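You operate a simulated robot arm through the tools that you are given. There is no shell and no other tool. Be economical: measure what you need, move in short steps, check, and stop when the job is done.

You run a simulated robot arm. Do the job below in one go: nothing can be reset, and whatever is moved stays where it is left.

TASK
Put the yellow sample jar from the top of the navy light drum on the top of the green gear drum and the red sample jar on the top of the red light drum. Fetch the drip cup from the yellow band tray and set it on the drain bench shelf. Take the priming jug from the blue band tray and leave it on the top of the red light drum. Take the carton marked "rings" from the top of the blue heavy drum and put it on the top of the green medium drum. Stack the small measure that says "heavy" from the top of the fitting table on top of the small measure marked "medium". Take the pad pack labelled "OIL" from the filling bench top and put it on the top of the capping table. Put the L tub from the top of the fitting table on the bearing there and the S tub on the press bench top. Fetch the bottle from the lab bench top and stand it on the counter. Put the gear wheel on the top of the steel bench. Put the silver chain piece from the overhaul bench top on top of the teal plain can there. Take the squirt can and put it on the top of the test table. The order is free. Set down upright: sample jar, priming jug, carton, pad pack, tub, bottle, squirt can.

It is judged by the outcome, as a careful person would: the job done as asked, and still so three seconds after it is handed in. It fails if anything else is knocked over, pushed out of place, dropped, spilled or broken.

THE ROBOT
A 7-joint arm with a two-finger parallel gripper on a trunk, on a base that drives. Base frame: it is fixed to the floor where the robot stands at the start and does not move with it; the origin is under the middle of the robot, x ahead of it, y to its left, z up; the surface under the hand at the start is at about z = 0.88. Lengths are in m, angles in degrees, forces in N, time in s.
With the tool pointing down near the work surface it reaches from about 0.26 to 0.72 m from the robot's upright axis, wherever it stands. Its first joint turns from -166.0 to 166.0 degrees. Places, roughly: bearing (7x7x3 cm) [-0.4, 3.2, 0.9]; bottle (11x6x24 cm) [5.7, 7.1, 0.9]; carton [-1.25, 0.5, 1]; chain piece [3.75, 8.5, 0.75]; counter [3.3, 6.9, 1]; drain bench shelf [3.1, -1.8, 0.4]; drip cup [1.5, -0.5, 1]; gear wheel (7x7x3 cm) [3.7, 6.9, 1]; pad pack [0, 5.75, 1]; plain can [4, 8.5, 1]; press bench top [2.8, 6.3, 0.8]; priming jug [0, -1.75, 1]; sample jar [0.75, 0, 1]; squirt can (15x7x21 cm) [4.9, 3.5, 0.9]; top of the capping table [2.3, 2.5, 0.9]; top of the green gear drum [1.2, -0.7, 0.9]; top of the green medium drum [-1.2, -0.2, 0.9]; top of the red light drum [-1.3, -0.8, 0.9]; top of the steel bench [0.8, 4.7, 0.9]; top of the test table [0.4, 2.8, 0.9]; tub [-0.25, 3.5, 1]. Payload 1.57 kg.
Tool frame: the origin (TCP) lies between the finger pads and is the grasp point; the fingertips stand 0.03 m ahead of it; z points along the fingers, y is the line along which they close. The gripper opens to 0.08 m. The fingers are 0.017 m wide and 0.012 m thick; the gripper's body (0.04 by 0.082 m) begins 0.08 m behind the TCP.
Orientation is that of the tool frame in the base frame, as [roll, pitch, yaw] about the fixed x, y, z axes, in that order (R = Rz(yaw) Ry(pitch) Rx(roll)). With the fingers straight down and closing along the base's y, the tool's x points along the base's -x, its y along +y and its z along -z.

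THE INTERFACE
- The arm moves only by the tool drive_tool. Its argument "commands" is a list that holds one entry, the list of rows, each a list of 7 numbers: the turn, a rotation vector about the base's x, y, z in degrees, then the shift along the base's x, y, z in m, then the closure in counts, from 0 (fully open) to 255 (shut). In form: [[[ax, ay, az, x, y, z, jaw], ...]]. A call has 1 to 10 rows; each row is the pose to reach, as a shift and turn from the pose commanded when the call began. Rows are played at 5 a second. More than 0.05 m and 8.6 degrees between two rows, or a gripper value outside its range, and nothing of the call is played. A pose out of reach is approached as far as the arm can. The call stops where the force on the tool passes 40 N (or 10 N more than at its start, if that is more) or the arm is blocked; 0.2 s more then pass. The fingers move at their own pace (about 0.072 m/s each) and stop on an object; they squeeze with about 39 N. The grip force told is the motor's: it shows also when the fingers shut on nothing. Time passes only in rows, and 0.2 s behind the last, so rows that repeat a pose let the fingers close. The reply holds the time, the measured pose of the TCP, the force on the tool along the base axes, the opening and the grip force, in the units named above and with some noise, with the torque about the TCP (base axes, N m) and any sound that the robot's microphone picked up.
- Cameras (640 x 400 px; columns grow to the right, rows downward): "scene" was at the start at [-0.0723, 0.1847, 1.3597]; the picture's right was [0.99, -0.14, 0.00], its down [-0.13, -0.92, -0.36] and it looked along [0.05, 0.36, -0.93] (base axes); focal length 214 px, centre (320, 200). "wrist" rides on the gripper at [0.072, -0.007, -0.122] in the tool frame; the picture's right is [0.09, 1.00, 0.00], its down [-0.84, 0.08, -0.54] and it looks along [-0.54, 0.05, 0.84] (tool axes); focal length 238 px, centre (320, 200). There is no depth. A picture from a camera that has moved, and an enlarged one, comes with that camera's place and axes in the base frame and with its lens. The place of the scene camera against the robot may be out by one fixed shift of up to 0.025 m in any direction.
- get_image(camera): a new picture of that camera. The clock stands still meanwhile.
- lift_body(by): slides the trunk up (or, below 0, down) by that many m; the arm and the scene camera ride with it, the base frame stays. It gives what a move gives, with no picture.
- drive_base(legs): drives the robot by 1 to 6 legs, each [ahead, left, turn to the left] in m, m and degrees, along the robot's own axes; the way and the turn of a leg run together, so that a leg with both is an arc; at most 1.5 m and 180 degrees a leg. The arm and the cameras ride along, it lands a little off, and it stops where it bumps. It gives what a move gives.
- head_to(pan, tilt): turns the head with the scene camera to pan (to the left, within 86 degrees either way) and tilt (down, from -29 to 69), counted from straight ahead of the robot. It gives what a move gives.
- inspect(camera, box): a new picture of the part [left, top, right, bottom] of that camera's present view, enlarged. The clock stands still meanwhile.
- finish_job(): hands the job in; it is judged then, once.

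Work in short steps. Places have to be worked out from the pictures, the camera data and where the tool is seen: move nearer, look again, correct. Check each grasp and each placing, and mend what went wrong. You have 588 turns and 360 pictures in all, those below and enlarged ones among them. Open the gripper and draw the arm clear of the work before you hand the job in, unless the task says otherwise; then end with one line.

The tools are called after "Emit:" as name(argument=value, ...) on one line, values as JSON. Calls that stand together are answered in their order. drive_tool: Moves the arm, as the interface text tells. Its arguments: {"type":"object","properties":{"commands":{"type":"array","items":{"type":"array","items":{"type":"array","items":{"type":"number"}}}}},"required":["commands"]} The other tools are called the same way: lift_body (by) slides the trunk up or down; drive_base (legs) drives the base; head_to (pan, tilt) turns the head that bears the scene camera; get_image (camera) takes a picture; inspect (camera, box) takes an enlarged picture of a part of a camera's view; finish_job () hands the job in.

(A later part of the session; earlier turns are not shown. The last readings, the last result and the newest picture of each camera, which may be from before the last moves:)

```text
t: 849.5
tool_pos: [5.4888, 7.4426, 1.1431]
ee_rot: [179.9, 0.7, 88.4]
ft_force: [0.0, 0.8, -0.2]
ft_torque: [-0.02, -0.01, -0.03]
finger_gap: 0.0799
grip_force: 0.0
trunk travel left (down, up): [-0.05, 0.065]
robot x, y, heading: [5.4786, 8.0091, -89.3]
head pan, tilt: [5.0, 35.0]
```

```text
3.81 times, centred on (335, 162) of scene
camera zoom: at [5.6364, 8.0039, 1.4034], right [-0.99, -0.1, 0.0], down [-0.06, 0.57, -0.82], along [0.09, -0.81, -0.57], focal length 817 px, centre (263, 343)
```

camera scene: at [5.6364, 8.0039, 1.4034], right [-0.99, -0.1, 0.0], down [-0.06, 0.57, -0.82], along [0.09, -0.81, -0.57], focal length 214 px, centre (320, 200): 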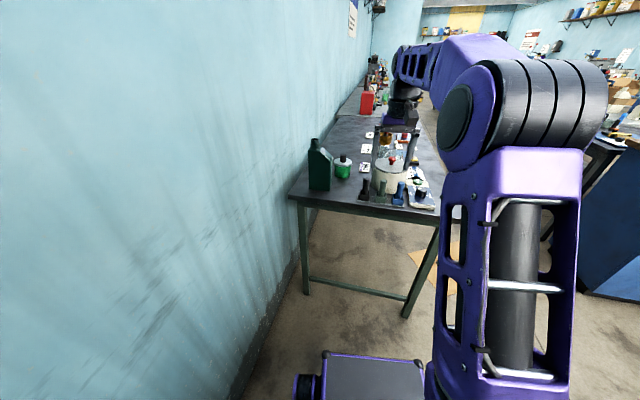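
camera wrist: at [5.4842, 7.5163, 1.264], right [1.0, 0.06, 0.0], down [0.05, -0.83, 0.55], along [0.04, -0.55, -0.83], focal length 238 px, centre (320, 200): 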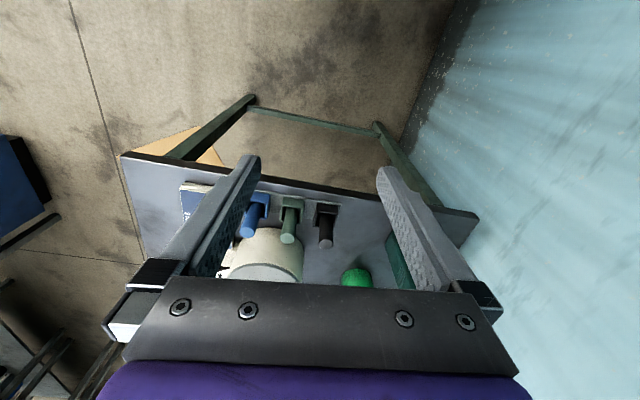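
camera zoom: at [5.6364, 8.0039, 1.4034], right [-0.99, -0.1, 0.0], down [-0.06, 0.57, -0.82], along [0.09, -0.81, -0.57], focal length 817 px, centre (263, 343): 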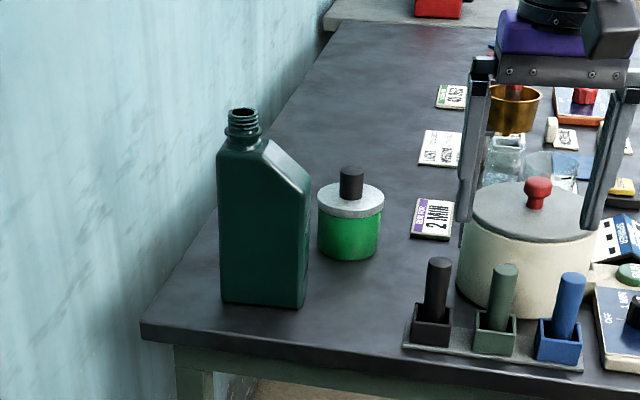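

Bottle: wide in x (~10 cm), thin in y (6 cm), centre about (5.732, 7.148), neck top z≈1.11. I move nearer and will grip from above with jaws closing along y.

Emit:
drive_base(legs=[[0, 0.12, 0]])

Emit:
drive_tool(commands=[[[0, 0, 8.5, 0, 0.02, 0.01, 0], [0, 0, 17, 0, 0.04, 0.02, 0], [0, 0, 25.5, 0, 0.06, 0.03, 0], [0, 0, 34, 0, 0.08, 0.04, 0], [0, 0, 42.5, 0, 0.09, 0.05, 0], [0, 0, 51, 0, 0.09, 0.06, 0], [0, 0, 59.5, 0, 0.09, 0.07, 0], [0, 0, 68, 0, 0.09, 0.08, 0], [0, 0, 76.5, 0, 0.09, 0.09, 0], [0, 0, 85, 0, 0.09, 0.1, 0]]])

Emit:
get_image(camera="wrist")

```text
t: 851.4
tool_pos: [5.6106, 7.4442, 1.1445]
ee_rot: [179.9, 0.8, 88.4]
ft_force: [0.0, -0.8, -0.6]
ft_torque: [-0.03, 0.02, 0.03]
finger_gap: 0.0801
grip_force: 0.2
trunk travel left (down, up): [-0.05, 0.065]
robot x, y, heading: [5.598, 8.0129, -88.7]
head pan, tilt: [5.0, 35.0]
```

```text
t: 853.6
tool_pos: [5.6106, 7.5344, 1.2444]
ee_rot: [180.0, 0.8, 173.5]
ft_force: [-0.1, 0.6, 0.7]
ft_torque: [0.02, 0.0, 0.02]
finger_gap: 0.0801
grip_force: 0.0
trunk travel left (down, up): [-0.05, 0.065]
robot x, y, heading: [5.5995, 8.0118, -88.9]
head pan, tilt: [5.0, 35.0]
```

```text
126 pictures are left
camera wrist: at [5.5361, 7.5355, 1.3651], right [0.02, 1.0, 0.0], down [0.83, -0.02, 0.55], along [0.55, -0.01, -0.83], focal length 238 px, centre (320, 200)
```

wrist: 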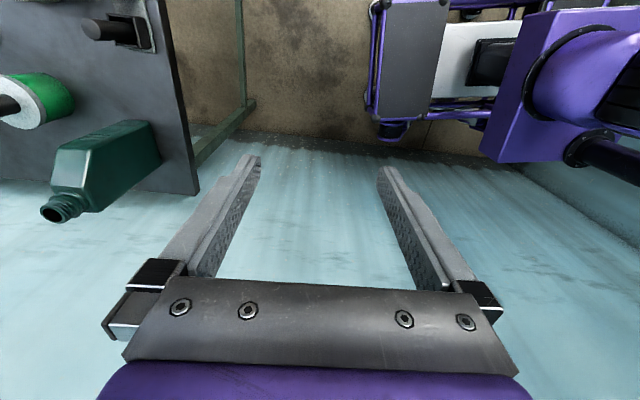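

Emit:
drive_base(legs=[[0.28, 0, 0]])

Emit:
get_image(camera="wrist")

```text
t: 855.5
tool_pos: [5.6167, 7.2558, 1.2465]
ee_rot: [179.9, 0.8, 173.6]
ft_force: [0.4, -0.5, -0.1]
ft_torque: [0.0, 0.01, 0.0]
finger_gap: 0.0798
grip_force: 0.0
trunk travel left (down, up): [-0.05, 0.065]
robot x, y, heading: [5.6048, 7.7338, -88.7]
head pan, tilt: [5.0, 35.0]
```

```text
125 pictures are left
camera wrist: at [5.5429, 7.2569, 1.3649], right [0.02, 1.0, 0.0], down [0.83, -0.02, 0.55], along [0.55, -0.01, -0.83], focal length 238 px, centre (320, 200)
```

wrist: 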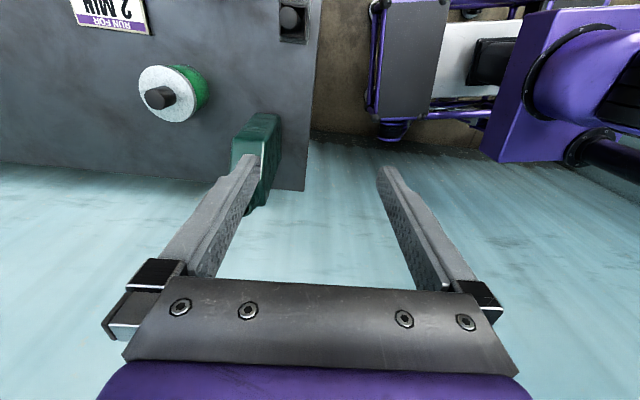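

Emit:
drive_tool(commands=[[[0, 0, 0, 0.0, -0.035, 0, 0], [0, 0, 0, 0.0, -0.07, 0, 0], [0, 0, 0, 0.01, -0.109, 0, 0]]])

Emit:
get_image(camera="wrist")

```text
t: 856.3
tool_pos: [5.6296, 7.151, 1.2431]
ee_rot: [-179.9, 0.8, 173.6]
ft_force: [0.3, 0.1, 0.2]
ft_torque: [-0.05, -0.01, 0.03]
finger_gap: 0.0799
grip_force: 0.0
out of reach, approached as far as the arm can: row 3
trunk travel left (down, up): [-0.05, 0.065]
robot x, y, heading: [5.6034, 7.7331, -88.7]
head pan, tilt: [5.0, 35.0]
```

```text
124 pictures are left
camera wrist: at [5.5549, 7.1529, 1.3626], right [0.02, 1.0, 0.0], down [0.83, -0.02, 0.55], along [0.55, -0.01, -0.83], focal length 238 px, centre (320, 200)
```

wrist: 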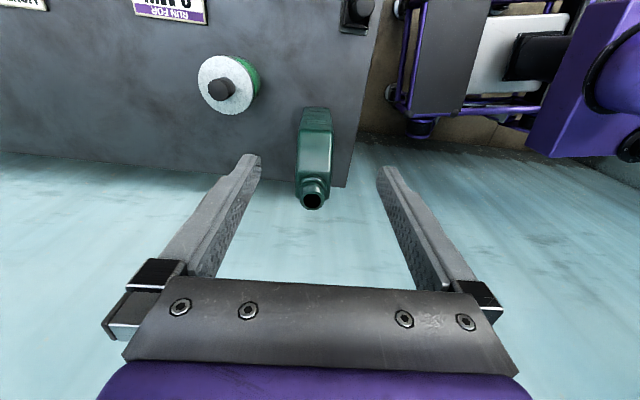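

Emit:
drive_tool(commands=[[[0, 0, 0, 0.025, -0.003, -0.03, 0], [0, 0, 0, 0.05, -0.006, -0.06, 0], [0, 0, 0, 0.074, -0.009, -0.09, 0], [0, 0, 0, 0.074, -0.009, -0.115, 0]]])

Emit:
get_image(camera="wrist")

Emit:
inspect(camera="scene", box=[250, 80, 400, 220])

```text
t: 857.3
tool_pos: [5.704, 7.1416, 1.1263]
ee_rot: [179.9, 0.8, 173.6]
ft_force: [0.5, 0.6, 0.0]
ft_torque: [0.0, 0.03, -0.01]
finger_gap: 0.0801
grip_force: 0.0
trunk travel left (down, up): [-0.05, 0.065]
robot x, y, heading: [5.6048, 7.7309, -89.2]
head pan, tilt: [5.0, 35.0]
```

```text
123 pictures are left
camera wrist: at [5.6301, 7.1424, 1.2461], right [0.02, 1.0, 0.0], down [0.83, -0.02, 0.55], along [0.55, -0.01, -0.83], focal length 238 px, centre (320, 200)
```

wrist: 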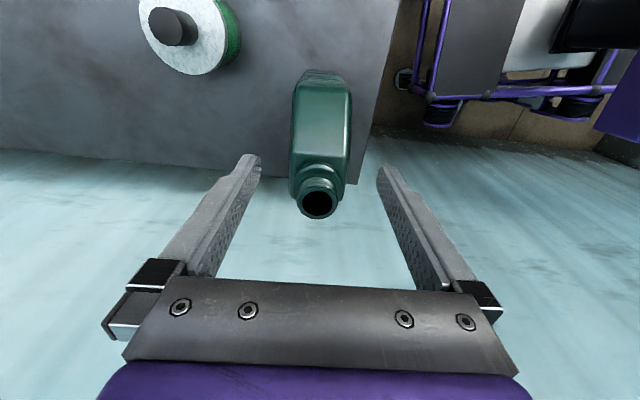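

```text
2.86 times, centred on (325, 150) of scene
camera zoom: at [5.7627, 7.7278, 1.4034], right [-0.99, -0.11, 0.0], down [-0.06, 0.57, -0.82], along [0.09, -0.81, -0.57], focal length 613 px, centre (306, 343)
```

zoom: 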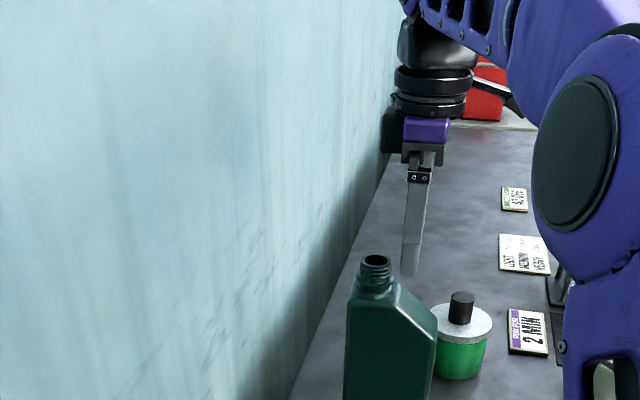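

Descend to z≈1.03, watching the force.

Emit:
drive_tool(commands=[[[0, 0, 0, 0.006, 0.0, -0.03, 0], [0, 0, 0, 0.006, 0.0, -0.06, 0], [0, 0, 0, 0.006, 0.0, -0.075, 0]]])

Emit:
get_image(camera="wrist")

Emit:
inspect(camera="scene", box=[250, 100, 400, 240])

```text
t: 858.1
tool_pos: [5.7073, 7.1394, 1.0496]
ee_rot: [179.9, 0.7, 173.6]
ft_force: [0.5, 0.4, -0.7]
ft_torque: [-0.01, 0.02, 0.01]
finger_gap: 0.0802
grip_force: 0.1
trunk travel left (down, up): [-0.05, 0.065]
robot x, y, heading: [5.6061, 7.7314, -88.6]
head pan, tilt: [5.0, 35.0]
```

```text
121 pictures are left
camera wrist: at [5.6343, 7.1406, 1.1703], right [0.02, 1.0, 0.0], down [0.83, -0.02, 0.55], along [0.55, -0.01, -0.83], focal length 238 px, centre (320, 200)
```

wrist: 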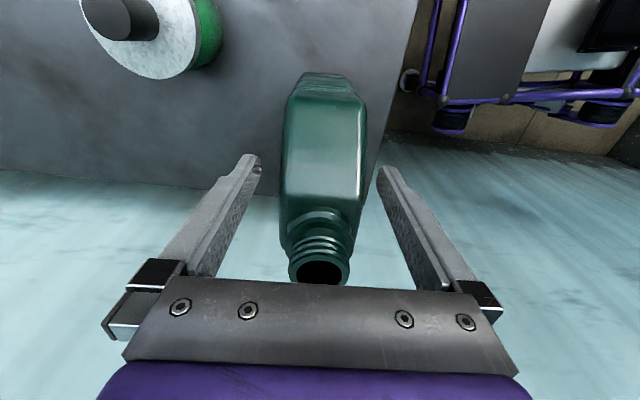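

```text
2.86 times, centred on (325, 170) of scene
camera zoom: at [5.7626, 7.7278, 1.4034], right [-0.99, -0.11, 0.0], down [-0.06, 0.57, -0.82], along [0.09, -0.81, -0.57], focal length 613 px, centre (306, 286)
```

zoom: 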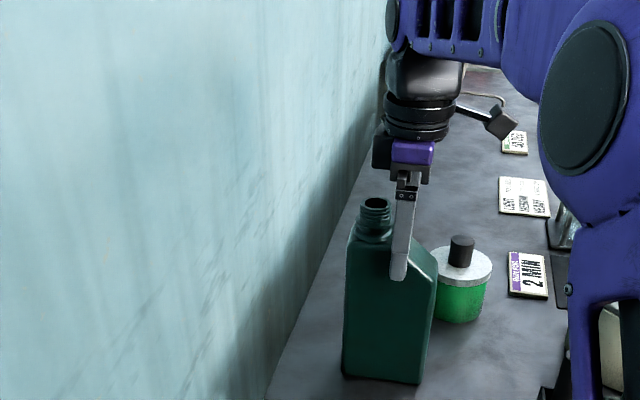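

Clear of the neck by ~1.5 cm. Lower 1 cm more and close.

Emit:
drive_tool(commands=[[[0, 0, 0, 0, 0, -0.006, 0], [0, 0, 0, 0, 0, -0.01, 0], [0, 0, 0, 0, 0, -0.01, 120], [0, 0, 0, 0, 0, -0.01, 255], [0, 0, 0, 0, 0, -0.01, 255], [0, 0, 0, 0, 0, -0.01, 255]]])

Emit:
drive_tool(commands=[[[0, 0, 0, 0, 0, 0.01, 255], [0, 0, 0, 0, 0, 0.03, 255]]])

Emit:
get_image(camera="wrist")

Emit:
inspect(camera="scene", box=[250, 100, 400, 240])

```text
t: 859.5
tool_pos: [5.707, 7.1403, 1.0409]
ee_rot: [179.9, 0.8, 173.6]
ft_force: [0.4, 2.4, 0.1]
ft_torque: [0.13, 0.01, 0.07]
finger_gap: 0.0561
grip_force: 38.8
trunk travel left (down, up): [-0.05, 0.065]
robot x, y, heading: [5.6072, 7.7374, -88.9]
head pan, tilt: [5.0, 35.0]
```

```text
t: 860.1
tool_pos: [5.7064, 7.1407, 1.0709]
ee_rot: [179.8, 0.8, 173.6]
ft_force: [0.1, -0.7, -8.8]
ft_torque: [0.01, 0.1, 0.01]
finger_gap: 0.0558
grip_force: 39.8
trunk travel left (down, up): [-0.05, 0.065]
robot x, y, heading: [5.6035, 7.7345, -89.0]
head pan, tilt: [5.0, 35.0]
```

```text
119 pictures are left
camera wrist: at [5.6329, 7.1407, 1.1917], right [0.02, 1.0, 0.0], down [0.83, -0.02, 0.55], along [0.55, -0.01, -0.83], focal length 238 px, centre (320, 200)
```

wrist: 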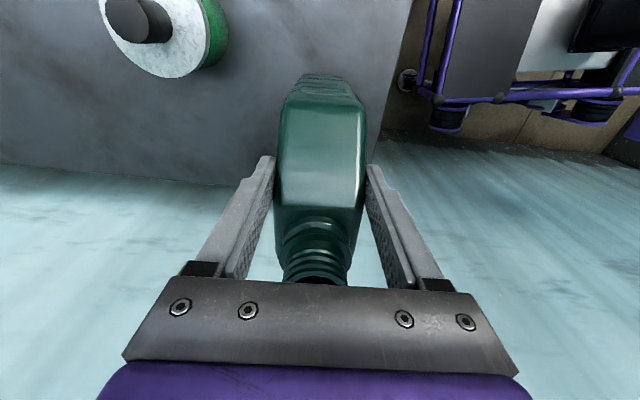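

```text
2.86 times, centred on (325, 170) of scene
camera zoom: at [5.7627, 7.7272, 1.4033], right [-0.99, -0.11, 0.0], down [-0.06, 0.57, -0.82], along [0.09, -0.81, -0.57], focal length 613 px, centre (306, 286)
```

zoom: 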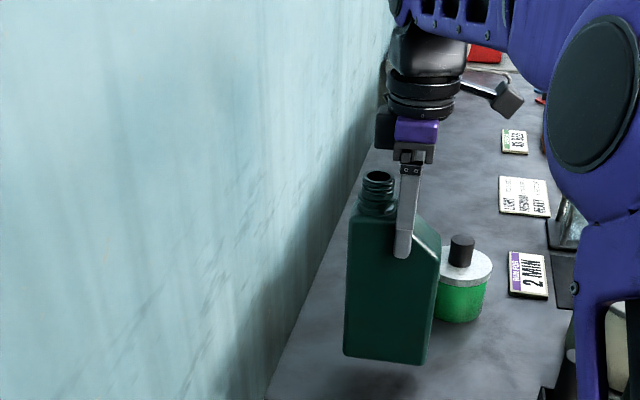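

Lifted (~0.9 kg), upright. Raise and pull back.

Emit:
drive_tool(commands=[[[0, 0, 0, 0, 0.0, 0.04, 255], [0, 0, 0, 0, 0.01, 0.08, 255], [0, 0, 0, -0.02, 0.04, 0.11, 255], [0, 0, 0, -0.05, 0.07, 0.12, 255], [0, 0, 0, -0.08, 0.1, 0.12, 255]]])

Emit:
inspect(camera="scene", box=[250, 80, 450, 220])

```text
t: 861.3
tool_pos: [5.6265, 7.2399, 1.1924]
ee_rot: [179.8, 0.8, 173.6]
ft_force: [0.9, 0.1, -8.4]
ft_torque: [0.05, 0.08, 0.0]
finger_gap: 0.0558
grip_force: 39.2
trunk travel left (down, up): [-0.05, 0.065]
robot x, y, heading: [5.6024, 7.7359, -88.7]
head pan, tilt: [5.0, 35.0]
```

```text
2.86 times, centred on (350, 150) of scene
camera zoom: at [5.7627, 7.7273, 1.4033], right [-0.99, -0.11, 0.0], down [-0.06, 0.57, -0.82], along [0.09, -0.81, -0.57], focal length 613 px, centre (234, 343)
```

zoom: 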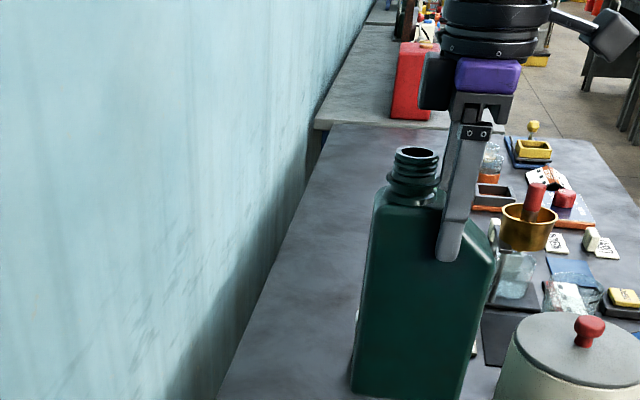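

Emit:
drive_base(legs=[[-0.2, 0, 0], [0, -1.2, 0], [0, -1.1, 0]])

Emit:
head_to(pan=0, tilt=40)

Emit:
get_image(camera="scene")

Emit:
get_image(camera="wrist")

```text
t: 884.7
tool_pos: [3.3237, 7.4047, 1.1925]
ee_rot: [179.8, 0.8, 173.3]
ft_force: [-0.3, 0.6, -9.1]
ft_torque: [0.01, 0.07, 0.01]
finger_gap: 0.0561
grip_force: 39.5
trunk travel left (down, up): [-0.05, 0.065]
robot x, y, heading: [3.3051, 7.8965, -89.3]
head pan, tilt: [5.0, 35.0]
```

```text
t: 885.4
tool_pos: [3.3245, 7.406, 1.1932]
ee_rot: [179.8, 0.9, 173.1]
ft_force: [0.2, -0.7, -8.7]
ft_torque: [-0.01, 0.09, 0.02]
finger_gap: 0.0558
grip_force: 39.0
trunk travel left (down, up): [-0.05, 0.065]
robot x, y, heading: [3.3053, 7.8928, -89.2]
head pan, tilt: [0.0, 40.0]
```

```text
116 pictures are left
camera scene: at [3.4558, 7.895, 1.3958], right [-1.0, -0.01, 0.0], down [-0.01, 0.64, -0.77], along [0.01, -0.77, -0.64], focal length 214 px, centre (320, 200)
```

scene: 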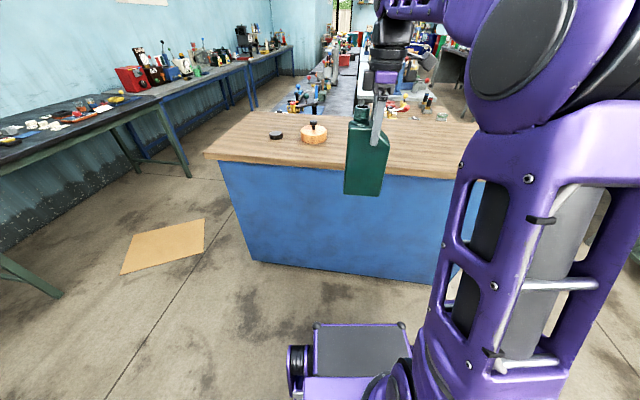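

```text
115 pictures are left
camera wrist: at [3.2502, 7.4075, 1.3123], right [0.03, 1.0, 0.0], down [0.83, -0.02, 0.55], along [0.55, -0.01, -0.83], focal length 238 px, centre (320, 200)
```

wrist: 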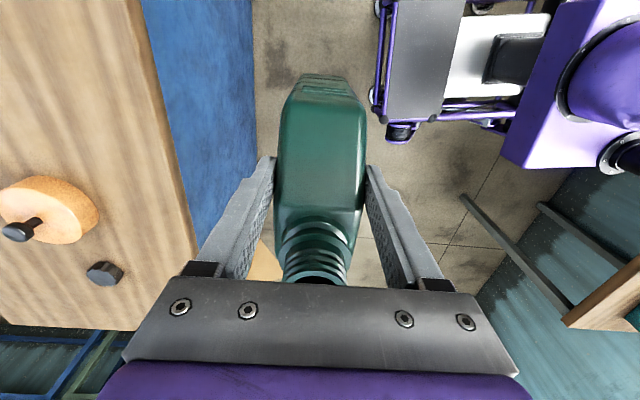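

I drive 0.24 m closer to the counter's north side.

Emit:
drive_base(legs=[[0.23, 0, 0]])

Emit:
drive_tool(commands=[[[0, 0, 0, 0, -0.03, 0, 255], [0, 0, 0, 0, -0.06, -0.01, 255], [0, 0, 0, 0, -0.09, -0.02, 255], [0, 0, 0, 0, -0.1, -0.035, 255]]])

Emit:
get_image(camera="scene")

```text
t: 887.1
tool_pos: [3.3264, 7.1746, 1.1926]
ee_rot: [179.8, 0.8, 173.1]
ft_force: [0.3, 1.0, -8.8]
ft_torque: [0.05, 0.09, 0.01]
finger_gap: 0.0556
grip_force: 38.9
trunk travel left (down, up): [-0.05, 0.065]
robot x, y, heading: [3.3061, 7.67, -89.3]
head pan, tilt: [0.0, 40.0]
```

```text
t: 888.1
tool_pos: [3.3246, 7.0743, 1.1572]
ee_rot: [179.8, 0.8, 173.1]
ft_force: [0.1, 0.2, -8.7]
ft_torque: [0.0, 0.09, -0.02]
finger_gap: 0.0561
grip_force: 38.4
trunk travel left (down, up): [-0.05, 0.065]
robot x, y, heading: [3.3126, 7.6707, -89.5]
head pan, tilt: [0.0, 40.0]
```

```text
114 pictures are left
camera scene: at [3.4588, 7.6634, 1.3958], right [-1.0, -0.01, 0.0], down [-0.01, 0.64, -0.77], along [0.01, -0.77, -0.64], focal length 214 px, centre (320, 200)
```

scene: 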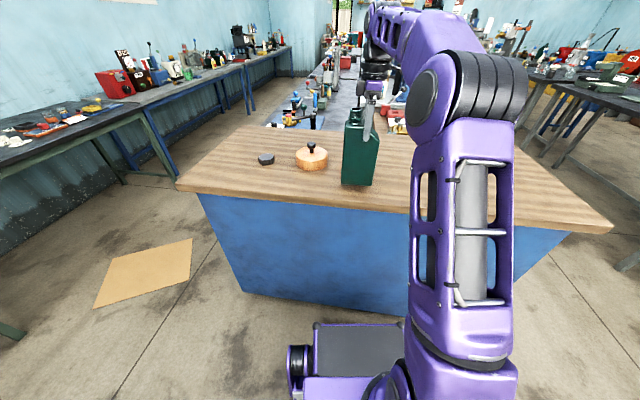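

Emit:
drive_tool(commands=[[[0, 0, 0, 0, 0, -0.01, 255], [0, 0, 0, 0, 0, -0.02, 255], [0, 0, 0, 0, 0, -0.027, 255], [0, 0, 0, 0, 0, -0.034, 255]]])

Emit:
inspect(camera="scene", box=[290, 90, 450, 220])

```text
t: 889.0
tool_pos: [3.3246, 7.0767, 1.1375]
ee_rot: [-179.2, 1.1, 173.3]
ft_force: [-0.2, 7.4, 17.2]
ft_torque: [1.79, -0.32, 0.34]
finger_gap: 0.0557
grip_force: 39.4
trunk travel left (down, up): [-0.05, 0.065]
robot x, y, heading: [3.3067, 7.6733, -89.5]
head pan, tilt: [0.0, 40.0]
stopped in row 4: the force on the tool passed its limit at 70 N (the readings are from after the stop); the commanded pose is now the measured one
```

```text
3.08 times, centred on (370, 155) of scene
camera zoom: at [3.4585, 7.6662, 1.3957], right [-1.0, -0.01, 0.0], down [-0.01, 0.64, -0.77], along [0.01, -0.77, -0.64], focal length 660 px, centre (166, 338)
```

zoom: 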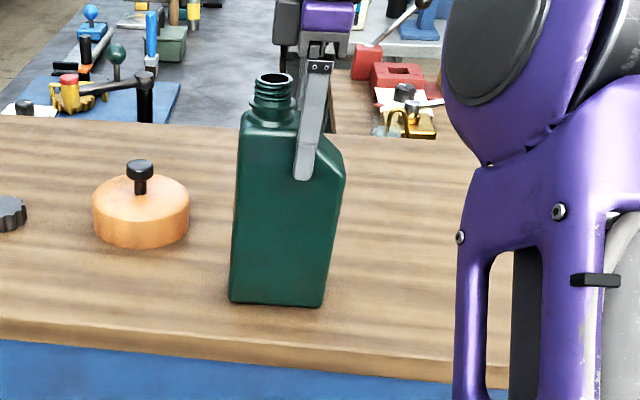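

Base touching. Relax slightly and open.

Emit:
drive_tool(commands=[[[0, 0, 0, 0, 0, 0.002, 255], [0, 0, 0, 0, 0, 0.003, 255], [0, 0, 0, 0, 0, 0.003, 180], [0, 0, 0, 0, 0, 0.003, 100], [0, 0, 0, 0, 0, 0.003, 0], [0, 0, 0, 0, 0, 0.003, 0]]])

Emit:
drive_tool(commands=[[[0, 0, 0, 0, 0, 0.04, 0], [0, 0, 0, 0, 0, 0.085, 0], [0, 0, 0, 0, 0.03, 0.1, 0], [0, 0, 0, 0, 0.07, 0.11, 0], [0, 0, 0, 0, 0.11, 0.11, 0]]])

Emit:
get_image(camera="scene")

Emit:
get_image(camera="wrist")

```text
t: 890.4
tool_pos: [3.3255, 7.0744, 1.1376]
ee_rot: [-179.4, 0.9, 173.1]
ft_force: [0.2, -0.4, 0.5]
ft_torque: [-0.01, 0.0, -0.02]
finger_gap: 0.0802
grip_force: 0.1
trunk travel left (down, up): [-0.05, 0.065]
robot x, y, heading: [3.3133, 7.6729, -89.2]
head pan, tilt: [0.0, 40.0]
```

```text
t: 891.6
tool_pos: [3.3267, 7.1848, 1.2485]
ee_rot: [-179.5, 0.9, 173.1]
ft_force: [0.1, -0.5, 0.3]
ft_torque: [0.04, -0.01, 0.0]
finger_gap: 0.08
grip_force: 0.1
trunk travel left (down, up): [-0.05, 0.065]
robot x, y, heading: [3.3113, 7.6688, -89.4]
head pan, tilt: [0.0, 40.0]
```

```text
112 pictures are left
camera scene: at [3.4587, 7.6641, 1.3958], right [-1.0, -0.01, 0.0], down [-0.01, 0.64, -0.77], along [0.01, -0.77, -0.64], focal length 214 px, centre (320, 200)
```

scene: 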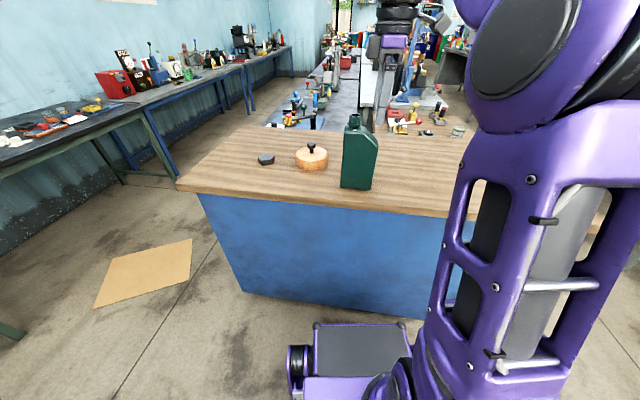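

```text
111 pictures are left
camera wrist: at [3.252, 7.1879, 1.3686], right [0.03, 1.0, -0.01], down [0.83, -0.02, 0.55], along [0.55, -0.03, -0.83], focal length 238 px, centre (320, 200)
```

wrist: 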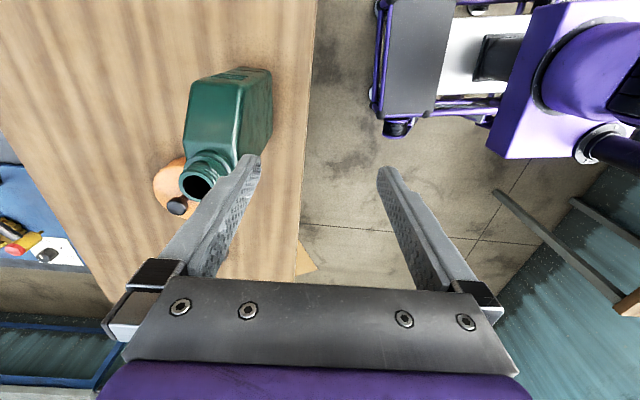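

The bottle stands on the counter. I rotate the hand back to neutral and move opposite the gear wheel.

Emit:
drive_tool(commands=[[[0, 0, -8.5, 0, 0.01, 0, 0], [0, 0, -17, 0, 0.02, 0, 0], [0, 0, -25.5, 0, 0.03, 0, 0], [0, 0, -34, 0, 0.03, 0, 0], [0, 0, -42.5, 0, 0.03, 0, 0], [0, 0, -51, 0, 0.03, 0, 0], [0, 0, -59.5, 0, 0.03, 0, 0], [0, 0, -68, 0, 0.03, 0, 0], [0, 0, -76.5, 0, 0.03, 0, 0], [0, 0, -84, 0, 0.03, 0, 0]]])

Emit:
drive_base(legs=[[0, 0.37, 0]])

Emit:
get_image(camera="wrist")

```text
t: 893.8
tool_pos: [3.3245, 7.2143, 1.2475]
ee_rot: [-179.3, 0.9, 88.8]
ft_force: [-0.8, -0.3, 1.0]
ft_torque: [0.05, 0.04, 0.0]
finger_gap: 0.0801
grip_force: 0.0
trunk travel left (down, up): [-0.05, 0.065]
robot x, y, heading: [3.313, 7.6645, -89.1]
head pan, tilt: [0.0, 40.0]
```

```text
t: 897.9
tool_pos: [3.6906, 7.2193, 1.2485]
ee_rot: [-179.2, 0.9, 88.8]
ft_force: [-0.2, -1.5, 0.1]
ft_torque: [-0.02, 0.02, 0.0]
finger_gap: 0.08
grip_force: 0.1
trunk travel left (down, up): [-0.05, 0.065]
robot x, y, heading: [3.6758, 7.672, -89.7]
head pan, tilt: [0.0, 40.0]
```

```text
110 pictures are left
camera wrist: at [3.688, 7.2922, 1.3677], right [1.0, 0.07, -0.01], down [0.07, -0.83, 0.55], along [0.03, -0.55, -0.83], focal length 238 px, centre (320, 200)
```

wrist: 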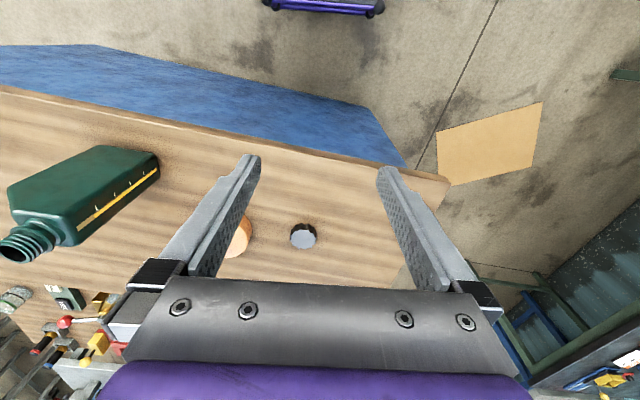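

Emit:
drive_base(legs=[[0.08, 0, 0]])

Emit:
drive_tool(commands=[[[-5, 0, 0, -0.003, -0.026, -0.03, 0], [-10, 0, 0, -0.006, -0.052, -0.06, 0], [-15, 0, 0, -0.009, -0.078, -0.09, 0], [-20, 0, 0, -0.012, -0.104, -0.12, 0], [-25, 0, 0, -0.015, -0.13, -0.15, 0], [-30, 0, 0, -0.018, -0.155, -0.18, 0]]])

Emit:
get_image(camera="wrist")

```text
t: 899.0
tool_pos: [3.6929, 7.1411, 1.2487]
ee_rot: [-179.3, 0.9, 88.7]
ft_force: [-0.5, -0.5, -0.4]
ft_torque: [-0.02, 0.01, -0.01]
finger_gap: 0.0803
grip_force: 0.0
trunk travel left (down, up): [-0.05, 0.065]
robot x, y, heading: [3.6763, 7.5919, -89.7]
head pan, tilt: [0.0, 40.0]
```

```text
t: 900.4
tool_pos: [3.674, 6.9858, 1.0676]
ee_rot: [180.0, 31.1, 88.8]
ft_force: [-0.3, 0.0, 0.5]
ft_torque: [0.0, 0.04, -0.02]
finger_gap: 0.08
grip_force: 0.0
trunk travel left (down, up): [-0.05, 0.065]
robot x, y, heading: [3.6852, 7.5947, -89.5]
head pan, tilt: [0.0, 40.0]
```

```text
109 pictures are left
camera wrist: at [3.6696, 7.1098, 1.1339], right [1.0, 0.06, -0.05], down [0.07, -0.44, 0.9], along [0.03, -0.9, -0.44], focal length 238 px, centre (320, 200)
```

wrist: 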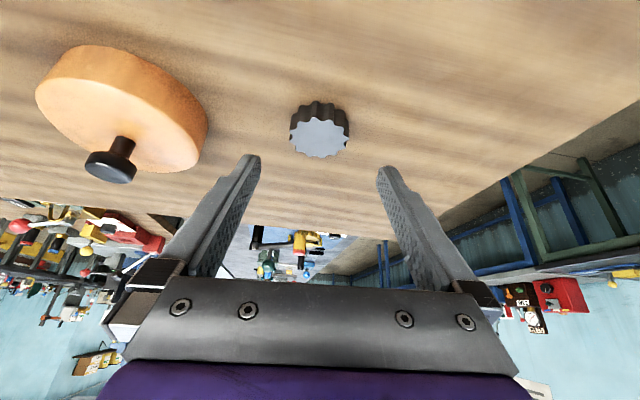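

Emit:
drive_tool(commands=[[[0, 0, 0, -0.001, -0.021, -0.03, 0], [0, 0, 0, -0.002, -0.042, -0.06, 0], [0, 0, 0, -0.003, -0.061, -0.082, 0], [0, 0, 0, -0.003, -0.063, -0.088, 0]]])

Emit:
get_image(camera="wrist")

```text
t: 901.4
tool_pos: [3.6733, 6.9216, 0.9811]
ee_rot: [180.0, 30.8, 88.7]
ft_force: [-0.6, 1.4, -0.3]
ft_torque: [0.0, 0.03, 0.0]
finger_gap: 0.0796
grip_force: 0.0
trunk travel left (down, up): [-0.05, 0.065]
robot x, y, heading: [3.6791, 7.5879, -89.6]
head pan, tilt: [0.0, 40.0]
```

```text
108 pictures are left
camera wrist: at [3.6692, 7.0469, 1.0474], right [1.0, 0.06, -0.05], down [0.07, -0.44, 0.9], along [0.03, -0.9, -0.44], focal length 238 px, centre (320, 200)
```

wrist: 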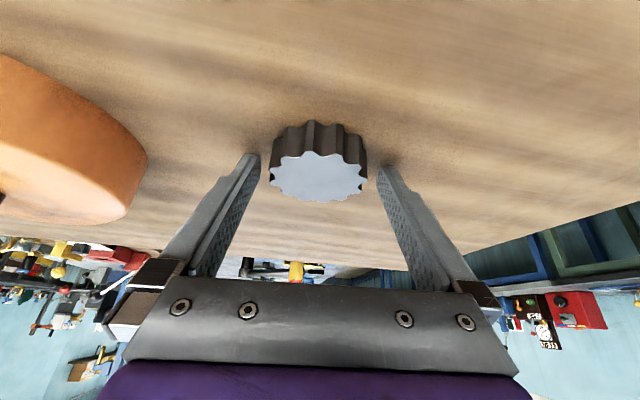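

Emit:
drive_tool(commands=[[[0, 0, 0, -0.001, -0.009, -0.008, 0], [0, 0, 0, -0.001, -0.016, -0.015, 0], [0, 0, 0, -0.001, -0.016, -0.016, 0], [0, 0, 0, -0.001, -0.016, -0.016, 100], [0, 0, 0, -0.001, -0.016, -0.016, 255], [0, 0, 0, -0.001, -0.016, -0.016, 255]]])

Emit:
drive_tool(commands=[[[0, 0, 0, 0, 0.0, 0.03, 255], [0, 0, 0, 0, 0.01, 0.07, 255], [0, 0, 0, 0, 0.03, 0.11, 255], [0, 0, 0, 0, 0.06, 0.14, 255]]])

Emit:
get_image(camera="wrist")

```text
t: 901.8
tool_pos: [3.6718, 6.9148, 0.9804]
ee_rot: [-179.9, 31.3, 88.6]
ft_force: [1.6, 14.8, 17.8]
ft_torque: [0.29, 0.55, -0.55]
finger_gap: 0.0794
grip_force: 0.1
trunk travel left (down, up): [-0.05, 0.065]
robot x, y, heading: [3.6796, 7.5932, -89.6]
head pan, tilt: [0.0, 40.0]
stopped in row 2: the force on the tool passed its limit at 70 N (the readings are from after the stop); the commanded pose is now the measured one
```

```text
t: 902.8
tool_pos: [3.6732, 6.9702, 1.1177]
ee_rot: [179.9, 31.0, 88.6]
ft_force: [0.6, 0.6, -2.9]
ft_torque: [0.0, -0.01, 0.0]
finger_gap: 0.0557
grip_force: 39.1
trunk travel left (down, up): [-0.05, 0.065]
robot x, y, heading: [3.6803, 7.5965, -89.8]
head pan, tilt: [0.0, 40.0]
```

```text
107 pictures are left
camera wrist: at [3.6693, 7.0947, 1.1834], right [1.0, 0.06, -0.05], down [0.07, -0.44, 0.9], along [0.03, -0.9, -0.44], focal length 238 px, centre (320, 200)
```

wrist: 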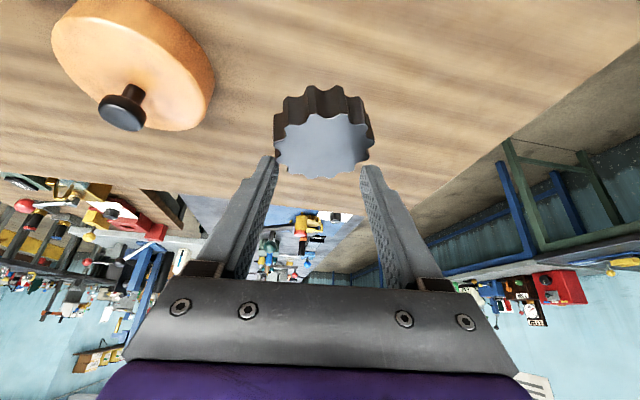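

The fingers touched the counter, and the gear is held only by its edge. I set it back down and regrasp centred.

Emit:
drive_tool(commands=[[[0, 0, 0, 0, -0.02, -0.03, 255], [0, 0, 0, 0, -0.03, -0.06, 255], [0, 0, 0, 0, -0.03, -0.085, 255], [0, 0, 0, 0, -0.03, -0.095, 255]]])

Emit:
drive_tool(commands=[[[0, 0, 0, 0, 0, -0.005, 255], [0, 0, 0, 0, 0, -0.01, 255], [0, 0, 0, 0, 0, -0.015, 255], [0, 0, 0, 0, 0, -0.02, 255], [0, 0, 0, 0, 0, -0.025, 255]]])

Emit:
get_image(camera="wrist")

```text
t: 903.8
tool_pos: [3.6717, 6.9413, 1.0209]
ee_rot: [-180.0, 31.1, 88.8]
ft_force: [-1.0, 1.5, -2.2]
ft_torque: [-0.01, 0.02, -0.02]
finger_gap: 0.0555
grip_force: 39.6
trunk travel left (down, up): [-0.05, 0.065]
robot x, y, heading: [3.6799, 7.5917, -89.4]
head pan, tilt: [0.0, 40.0]
```

```text
t: 905.0
tool_pos: [3.6709, 6.9431, 0.9985]
ee_rot: [180.0, 31.6, 88.8]
ft_force: [0.0, 4.1, 13.8]
ft_torque: [0.45, -0.42, 0.11]
finger_gap: 0.0555
grip_force: 38.7
trunk travel left (down, up): [-0.05, 0.065]
robot x, y, heading: [3.6777, 7.5938, -89.7]
head pan, tilt: [0.0, 40.0]
```

```text
106 pictures are left
camera wrist: at [3.6682, 7.0677, 1.0647], right [1.0, 0.06, -0.05], down [0.07, -0.43, 0.9], along [0.03, -0.9, -0.44], focal length 238 px, centre (320, 200)
```

wrist: 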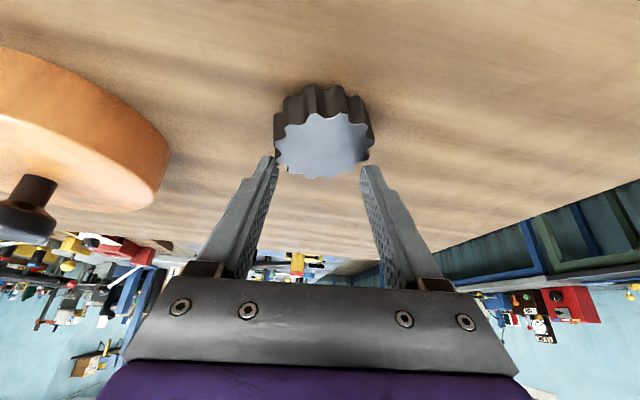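

Emit:
drive_tool(commands=[[[0, 0, 0, 0, 0, 0.006, 100], [0, 0, 0, 0, 0, 0.006, 0], [0, 0, 0, 0, 0, 0.006, 0], [0, 0, 0, 0, 0, 0.03, 0], [0, 0, 0, 0, 0.01, 0.06, 0]]])

Emit:
get_image(camera="wrist")

```text
t: 906.2
tool_pos: [3.6711, 6.9557, 1.0556]
ee_rot: [179.9, 31.2, 88.6]
ft_force: [0.1, 0.8, -0.1]
ft_torque: [0.02, 0.02, 0.05]
finger_gap: 0.0799
grip_force: 0.1
trunk travel left (down, up): [-0.05, 0.065]
robot x, y, heading: [3.6755, 7.5958, -89.7]
head pan, tilt: [0.0, 40.0]
```

```text
105 pictures are left
camera wrist: at [3.668, 7.0792, 1.1217], right [1.0, 0.06, -0.05], down [0.07, -0.44, 0.9], along [0.03, -0.9, -0.44], focal length 238 px, centre (320, 200)
```

wrist: 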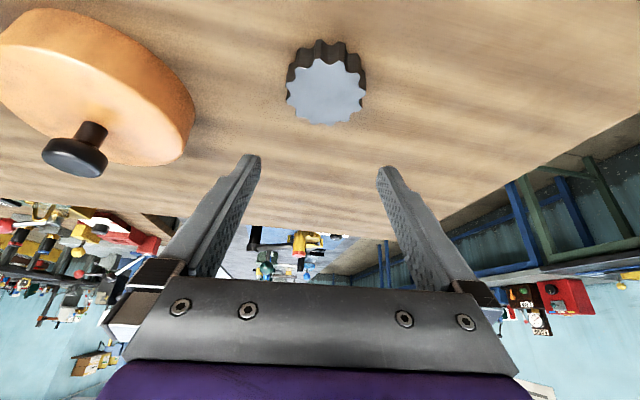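

Emit:
drive_tool(commands=[[[0, 0, 0, 0.001, 0.006, -0.025, 0], [0, 0, 0, 0.002, 0.011, -0.05, 0], [0, 0, 0, 0.002, 0.011, -0.066, 0]]])

Emit:
get_image(camera="wrist")

```text
t: 907.0
tool_pos: [3.6725, 6.9642, 0.9879]
ee_rot: [-180.0, 31.2, 88.7]
ft_force: [1.0, -0.9, 0.0]
ft_torque: [0.02, -0.08, 0.0]
finger_gap: 0.0797
grip_force: 0.0
trunk travel left (down, up): [-0.05, 0.065]
robot x, y, heading: [3.6745, 7.5912, -89.7]
head pan, tilt: [0.0, 40.0]
```

```text
104 pictures are left
camera wrist: at [3.6704, 7.0895, 1.0542], right [1.0, 0.06, -0.05], down [0.07, -0.44, 0.9], along [0.03, -0.9, -0.44], focal length 238 px, centre (320, 200)
```

wrist: 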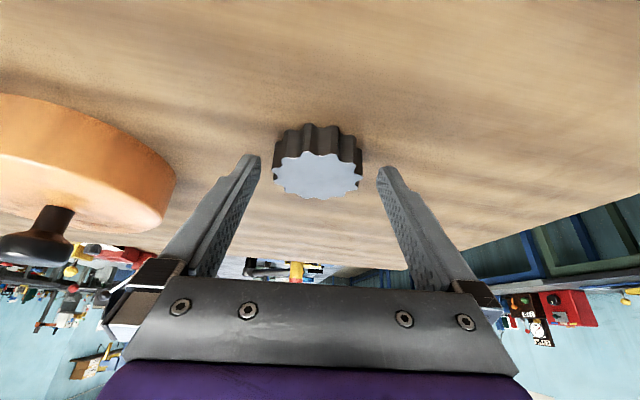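

Gear centre is nearer y≈6.932; shift forward at the same height and close.

Emit:
drive_tool(commands=[[[0, 0, 0, 0.0, -0.01, 0, 0], [0, 0, 0, 0.0, -0.02, 0, 0], [0, 0, 0, 0.0, -0.028, 0, 0], [0, 0, 0, 0, -0.028, 0, 0]]])

Emit:
get_image(camera="wrist")

```text
t: 908.0
tool_pos: [3.6736, 6.9369, 0.9878]
ee_rot: [180.0, 31.0, 88.7]
ft_force: [-0.3, 0.7, -0.3]
ft_torque: [0.03, -0.03, 0.01]
finger_gap: 0.0803
grip_force: 0.0
trunk travel left (down, up): [-0.05, 0.065]
robot x, y, heading: [3.6785, 7.5908, -89.4]
head pan, tilt: [0.0, 40.0]
```

```text
103 pictures are left
camera wrist: at [3.6707, 7.0609, 1.0548], right [1.0, 0.06, -0.05], down [0.07, -0.44, 0.9], along [0.03, -0.9, -0.44], focal length 238 px, centre (320, 200)
```

wrist: 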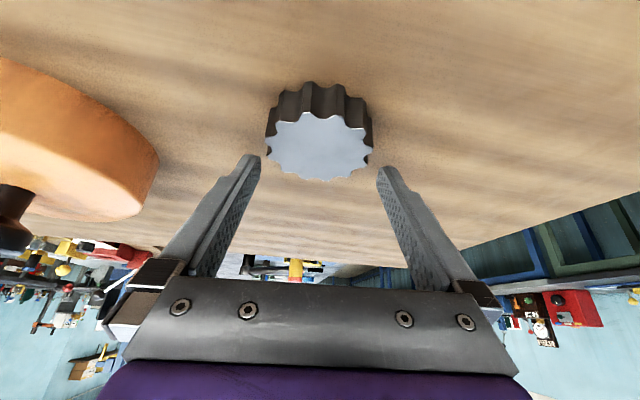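

Emit:
drive_tool(commands=[[[0, 0, 0, 0.001, 0, -0.006, 0], [0, 0, 0, 0.001, 0, -0.012, 0], [0, 0, 0, 0.001, 0, -0.017, 0], [0, 0, 0, 0.001, 0, -0.017, 0]]])

Emit:
get_image(camera="wrist")

```text
t: 909.2
tool_pos: [3.6744, 6.9353, 0.9799]
ee_rot: [179.9, 32.2, 88.7]
ft_force: [0.7, 12.5, 13.5]
ft_torque: [0.2, 0.59, -0.54]
finger_gap: 0.0794
grip_force: 0.1
trunk travel left (down, up): [-0.05, 0.065]
robot x, y, heading: [3.6793, 7.5942, -89.8]
head pan, tilt: [0.0, 40.0]
stopped in row 4: the force on the tool passed its limit at 41 N (the readings are from after the stop); the commanded pose is now the measured one
```

```text
102 pictures are left
camera wrist: at [3.6716, 7.0608, 1.0441], right [1.0, 0.06, -0.05], down [0.07, -0.42, 0.9], along [0.03, -0.9, -0.43], focal length 238 px, centre (320, 200)
```

wrist: 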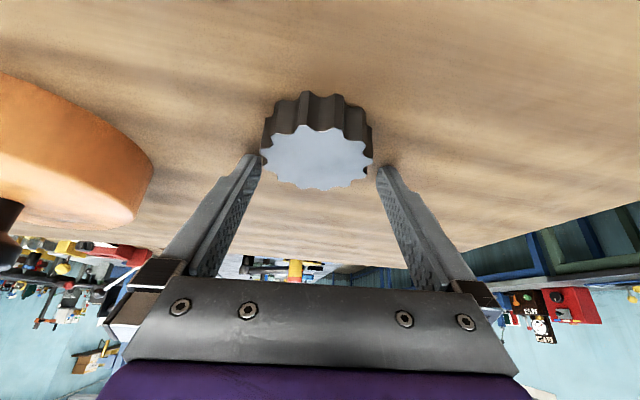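

Only the left finger touches (a gear tooth). I rise, shift 4 mm left and lower again.

Emit:
drive_tool(commands=[[[0, 0, 0, 0, 0.002, 0.012, 0], [0, 0, 0, -0.004, 0.002, 0.012, 0], [0, 0, 0, -0.0045, 0.002, 0.006, 0], [0, 0, 0, -0.0045, 0.002, 0.0, 0], [0, 0, 0, -0.0045, 0.002, -0.006, 0], [0, 0, 0, -0.0045, 0.002, -0.01, 0]]])

Emit:
get_image(camera="wrist")

```text
t: 910.6
tool_pos: [3.6707, 6.9356, 0.9796]
ee_rot: [-180.0, 32.9, 88.8]
ft_force: [0.6, 14.6, 17.2]
ft_torque: [0.25, 0.65, -0.57]
finger_gap: 0.0793
grip_force: 0.1
trunk travel left (down, up): [-0.05, 0.065]
robot x, y, heading: [3.6777, 7.5935, -89.7]
head pan, tilt: [0.0, 40.0]
stopped in row 6: the force on the tool passed its limit at 45 N (the readings are from after the stop); the commanded pose is now the measured one
```

```text
101 pictures are left
camera wrist: at [3.6669, 7.0624, 1.0421], right [1.0, 0.06, -0.05], down [0.07, -0.41, 0.91], along [0.03, -0.91, -0.41], focal length 238 px, centre (320, 200)
```

wrist: 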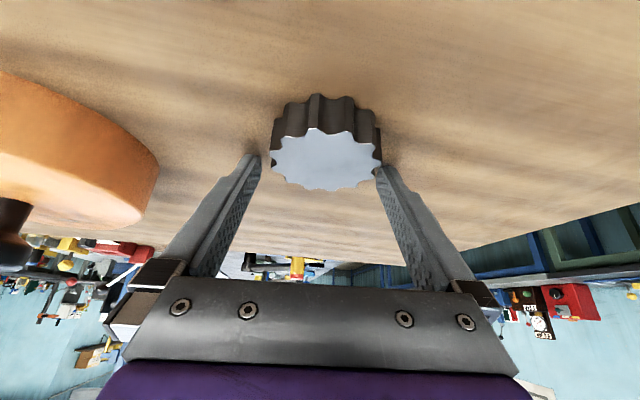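

The finger is touching the counter itself. I rise 4 mm, recentre (+2 mm x, +19 mm y) and close.

Emit:
drive_tool(commands=[[[0, 0, 0, 0.001, 0.0, 0.006, 0], [0, 0, 0, 0.002, 0.01, 0.006, 0], [0, 0, 0, 0.002, 0.019, 0.005, 0], [0, 0, 0, 0.002, 0.019, 0.005, 100], [0, 0, 0, 0.002, 0.019, 0.005, 255], [0, 0, 0, 0.002, 0.019, 0.005, 255], [0, 0, 0, 0.002, 0.019, 0.005, 255]]])

Emit:
get_image(camera="wrist")

```text
t: 912.2
tool_pos: [3.6735, 6.9528, 0.9821]
ee_rot: [179.9, 32.6, 88.7]
ft_force: [-1.6, 1.1, 0.2]
ft_torque: [0.06, 0.08, -0.01]
finger_gap: 0.0612
grip_force: 39.2
trunk travel left (down, up): [-0.05, 0.065]
robot x, y, heading: [3.6783, 7.5928, -89.8]
head pan, tilt: [0.0, 40.0]
```

```text
100 pictures are left
camera wrist: at [3.6701, 7.0794, 1.044], right [1.0, 0.06, -0.05], down [0.07, -0.41, 0.91], along [0.03, -0.91, -0.42], focal length 238 px, centre (320, 200)
```

wrist: 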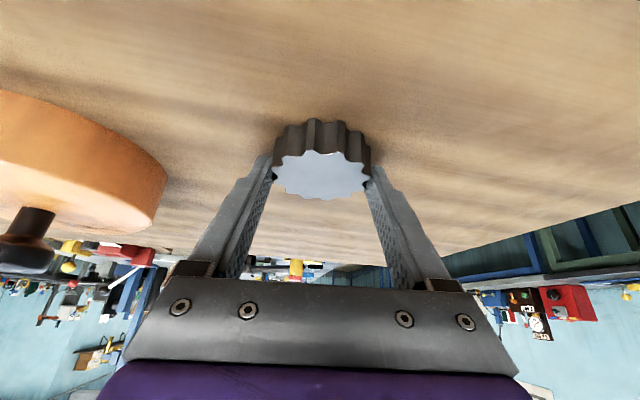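

Emit:
drive_tool(commands=[[[0, 0, 0, 0, 0.0, 0.02, 255], [0, 0, 0, 0, 0.01, 0.06, 255], [0, 0, 0, 0, 0.03, 0.1, 255], [0, 0, 0, 0, 0.06, 0.13, 255], [0, 0, 0, 0, 0.09, 0.15, 255]]])

Emit:
get_image(camera="wrist")

```text
t: 913.4
tool_pos: [3.6712, 7.0437, 1.1292]
ee_rot: [179.8, 32.6, 88.7]
ft_force: [0.4, 0.5, -2.8]
ft_torque: [-0.01, 0.02, 0.0]
finger_gap: 0.0612
grip_force: 38.9
trunk travel left (down, up): [-0.05, 0.065]
robot x, y, heading: [3.6756, 7.5966, -89.5]
head pan, tilt: [0.0, 40.0]
```

```text
99 pictures are left
camera wrist: at [3.6678, 7.1695, 1.1928], right [1.0, 0.06, -0.05], down [0.07, -0.42, 0.91], along [0.03, -0.91, -0.42], focal length 238 px, centre (320, 200)
```

wrist: 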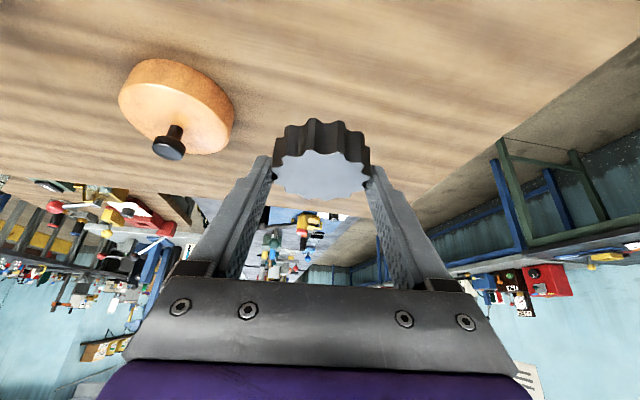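

Gear held well. Travel west then south toward the steel bench.

Emit:
drive_base(legs=[[-0.27, 0, 0], [0, -1.0, 0], [0, -0.85, 0], [1.2, 0, 0]])

Emit:
head_to(pan=-25, tilt=25)

Emit:
get_image(camera="scene")

Emit:
head_to(pan=25, tilt=25)

Emit:
get_image(camera="scene")

```text
t: 938.2
tool_pos: [1.8944, 6.0894, 1.13]
ee_rot: [179.9, 32.6, 89.4]
ft_force: [0.0, -0.4, -3.6]
ft_torque: [0.01, 0.0, -0.01]
finger_gap: 0.0608
grip_force: 39.2
trunk travel left (down, up): [-0.05, 0.065]
robot x, y, heading: [1.8896, 6.6399, -88.8]
head pan, tilt: [0.0, 40.0]
```

```text
t: 939.1
tool_pos: [1.8948, 6.0892, 1.1292]
ee_rot: [179.9, 32.6, 89.4]
ft_force: [0.2, 0.8, -3.2]
ft_torque: [0.04, 0.01, -0.04]
finger_gap: 0.061
grip_force: 39.1
trunk travel left (down, up): [-0.05, 0.065]
robot x, y, heading: [1.8911, 6.6413, -88.8]
head pan, tilt: [-25.0, 25.0]
```

```text
98 pictures are left
camera scene: at [2.0043, 6.6379, 1.4191], right [-0.92, 0.4, 0.0], down [0.17, 0.39, -0.91], along [-0.37, -0.83, -0.42], focal length 214 px, centre (320, 200)
```

scene: 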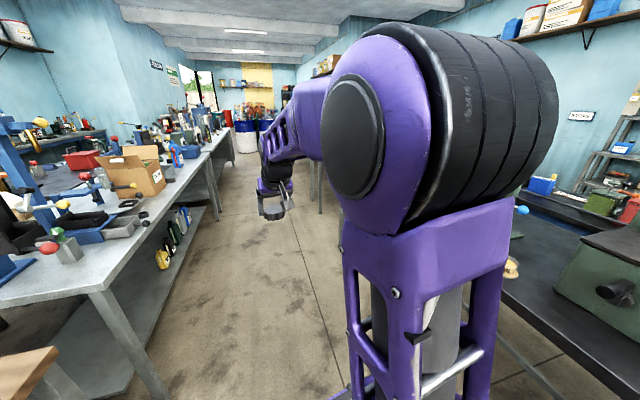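

```text
t: 940.3
tool_pos: [1.8945, 6.0881, 1.1271]
ee_rot: [179.8, 32.3, 89.4]
ft_force: [-0.8, 0.9, -3.3]
ft_torque: [0.02, 0.04, -0.02]
finger_gap: 0.0612
grip_force: 38.9
trunk travel left (down, up): [-0.05, 0.065]
robot x, y, heading: [1.8937, 6.6373, -88.9]
head pan, tilt: [25.0, 25.0]
```

```text
97 pictures are left
camera scene: at [2.0742, 6.636, 1.4195], right [-0.93, -0.36, 0.0], down [-0.15, 0.39, -0.91], along [0.32, -0.85, -0.42], focal length 214 px, centre (320, 200)
```

scene: 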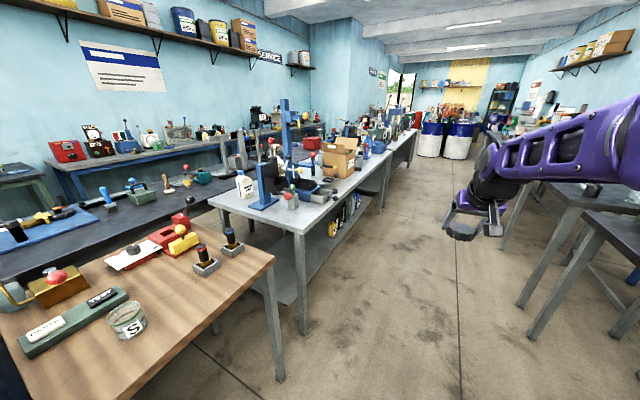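

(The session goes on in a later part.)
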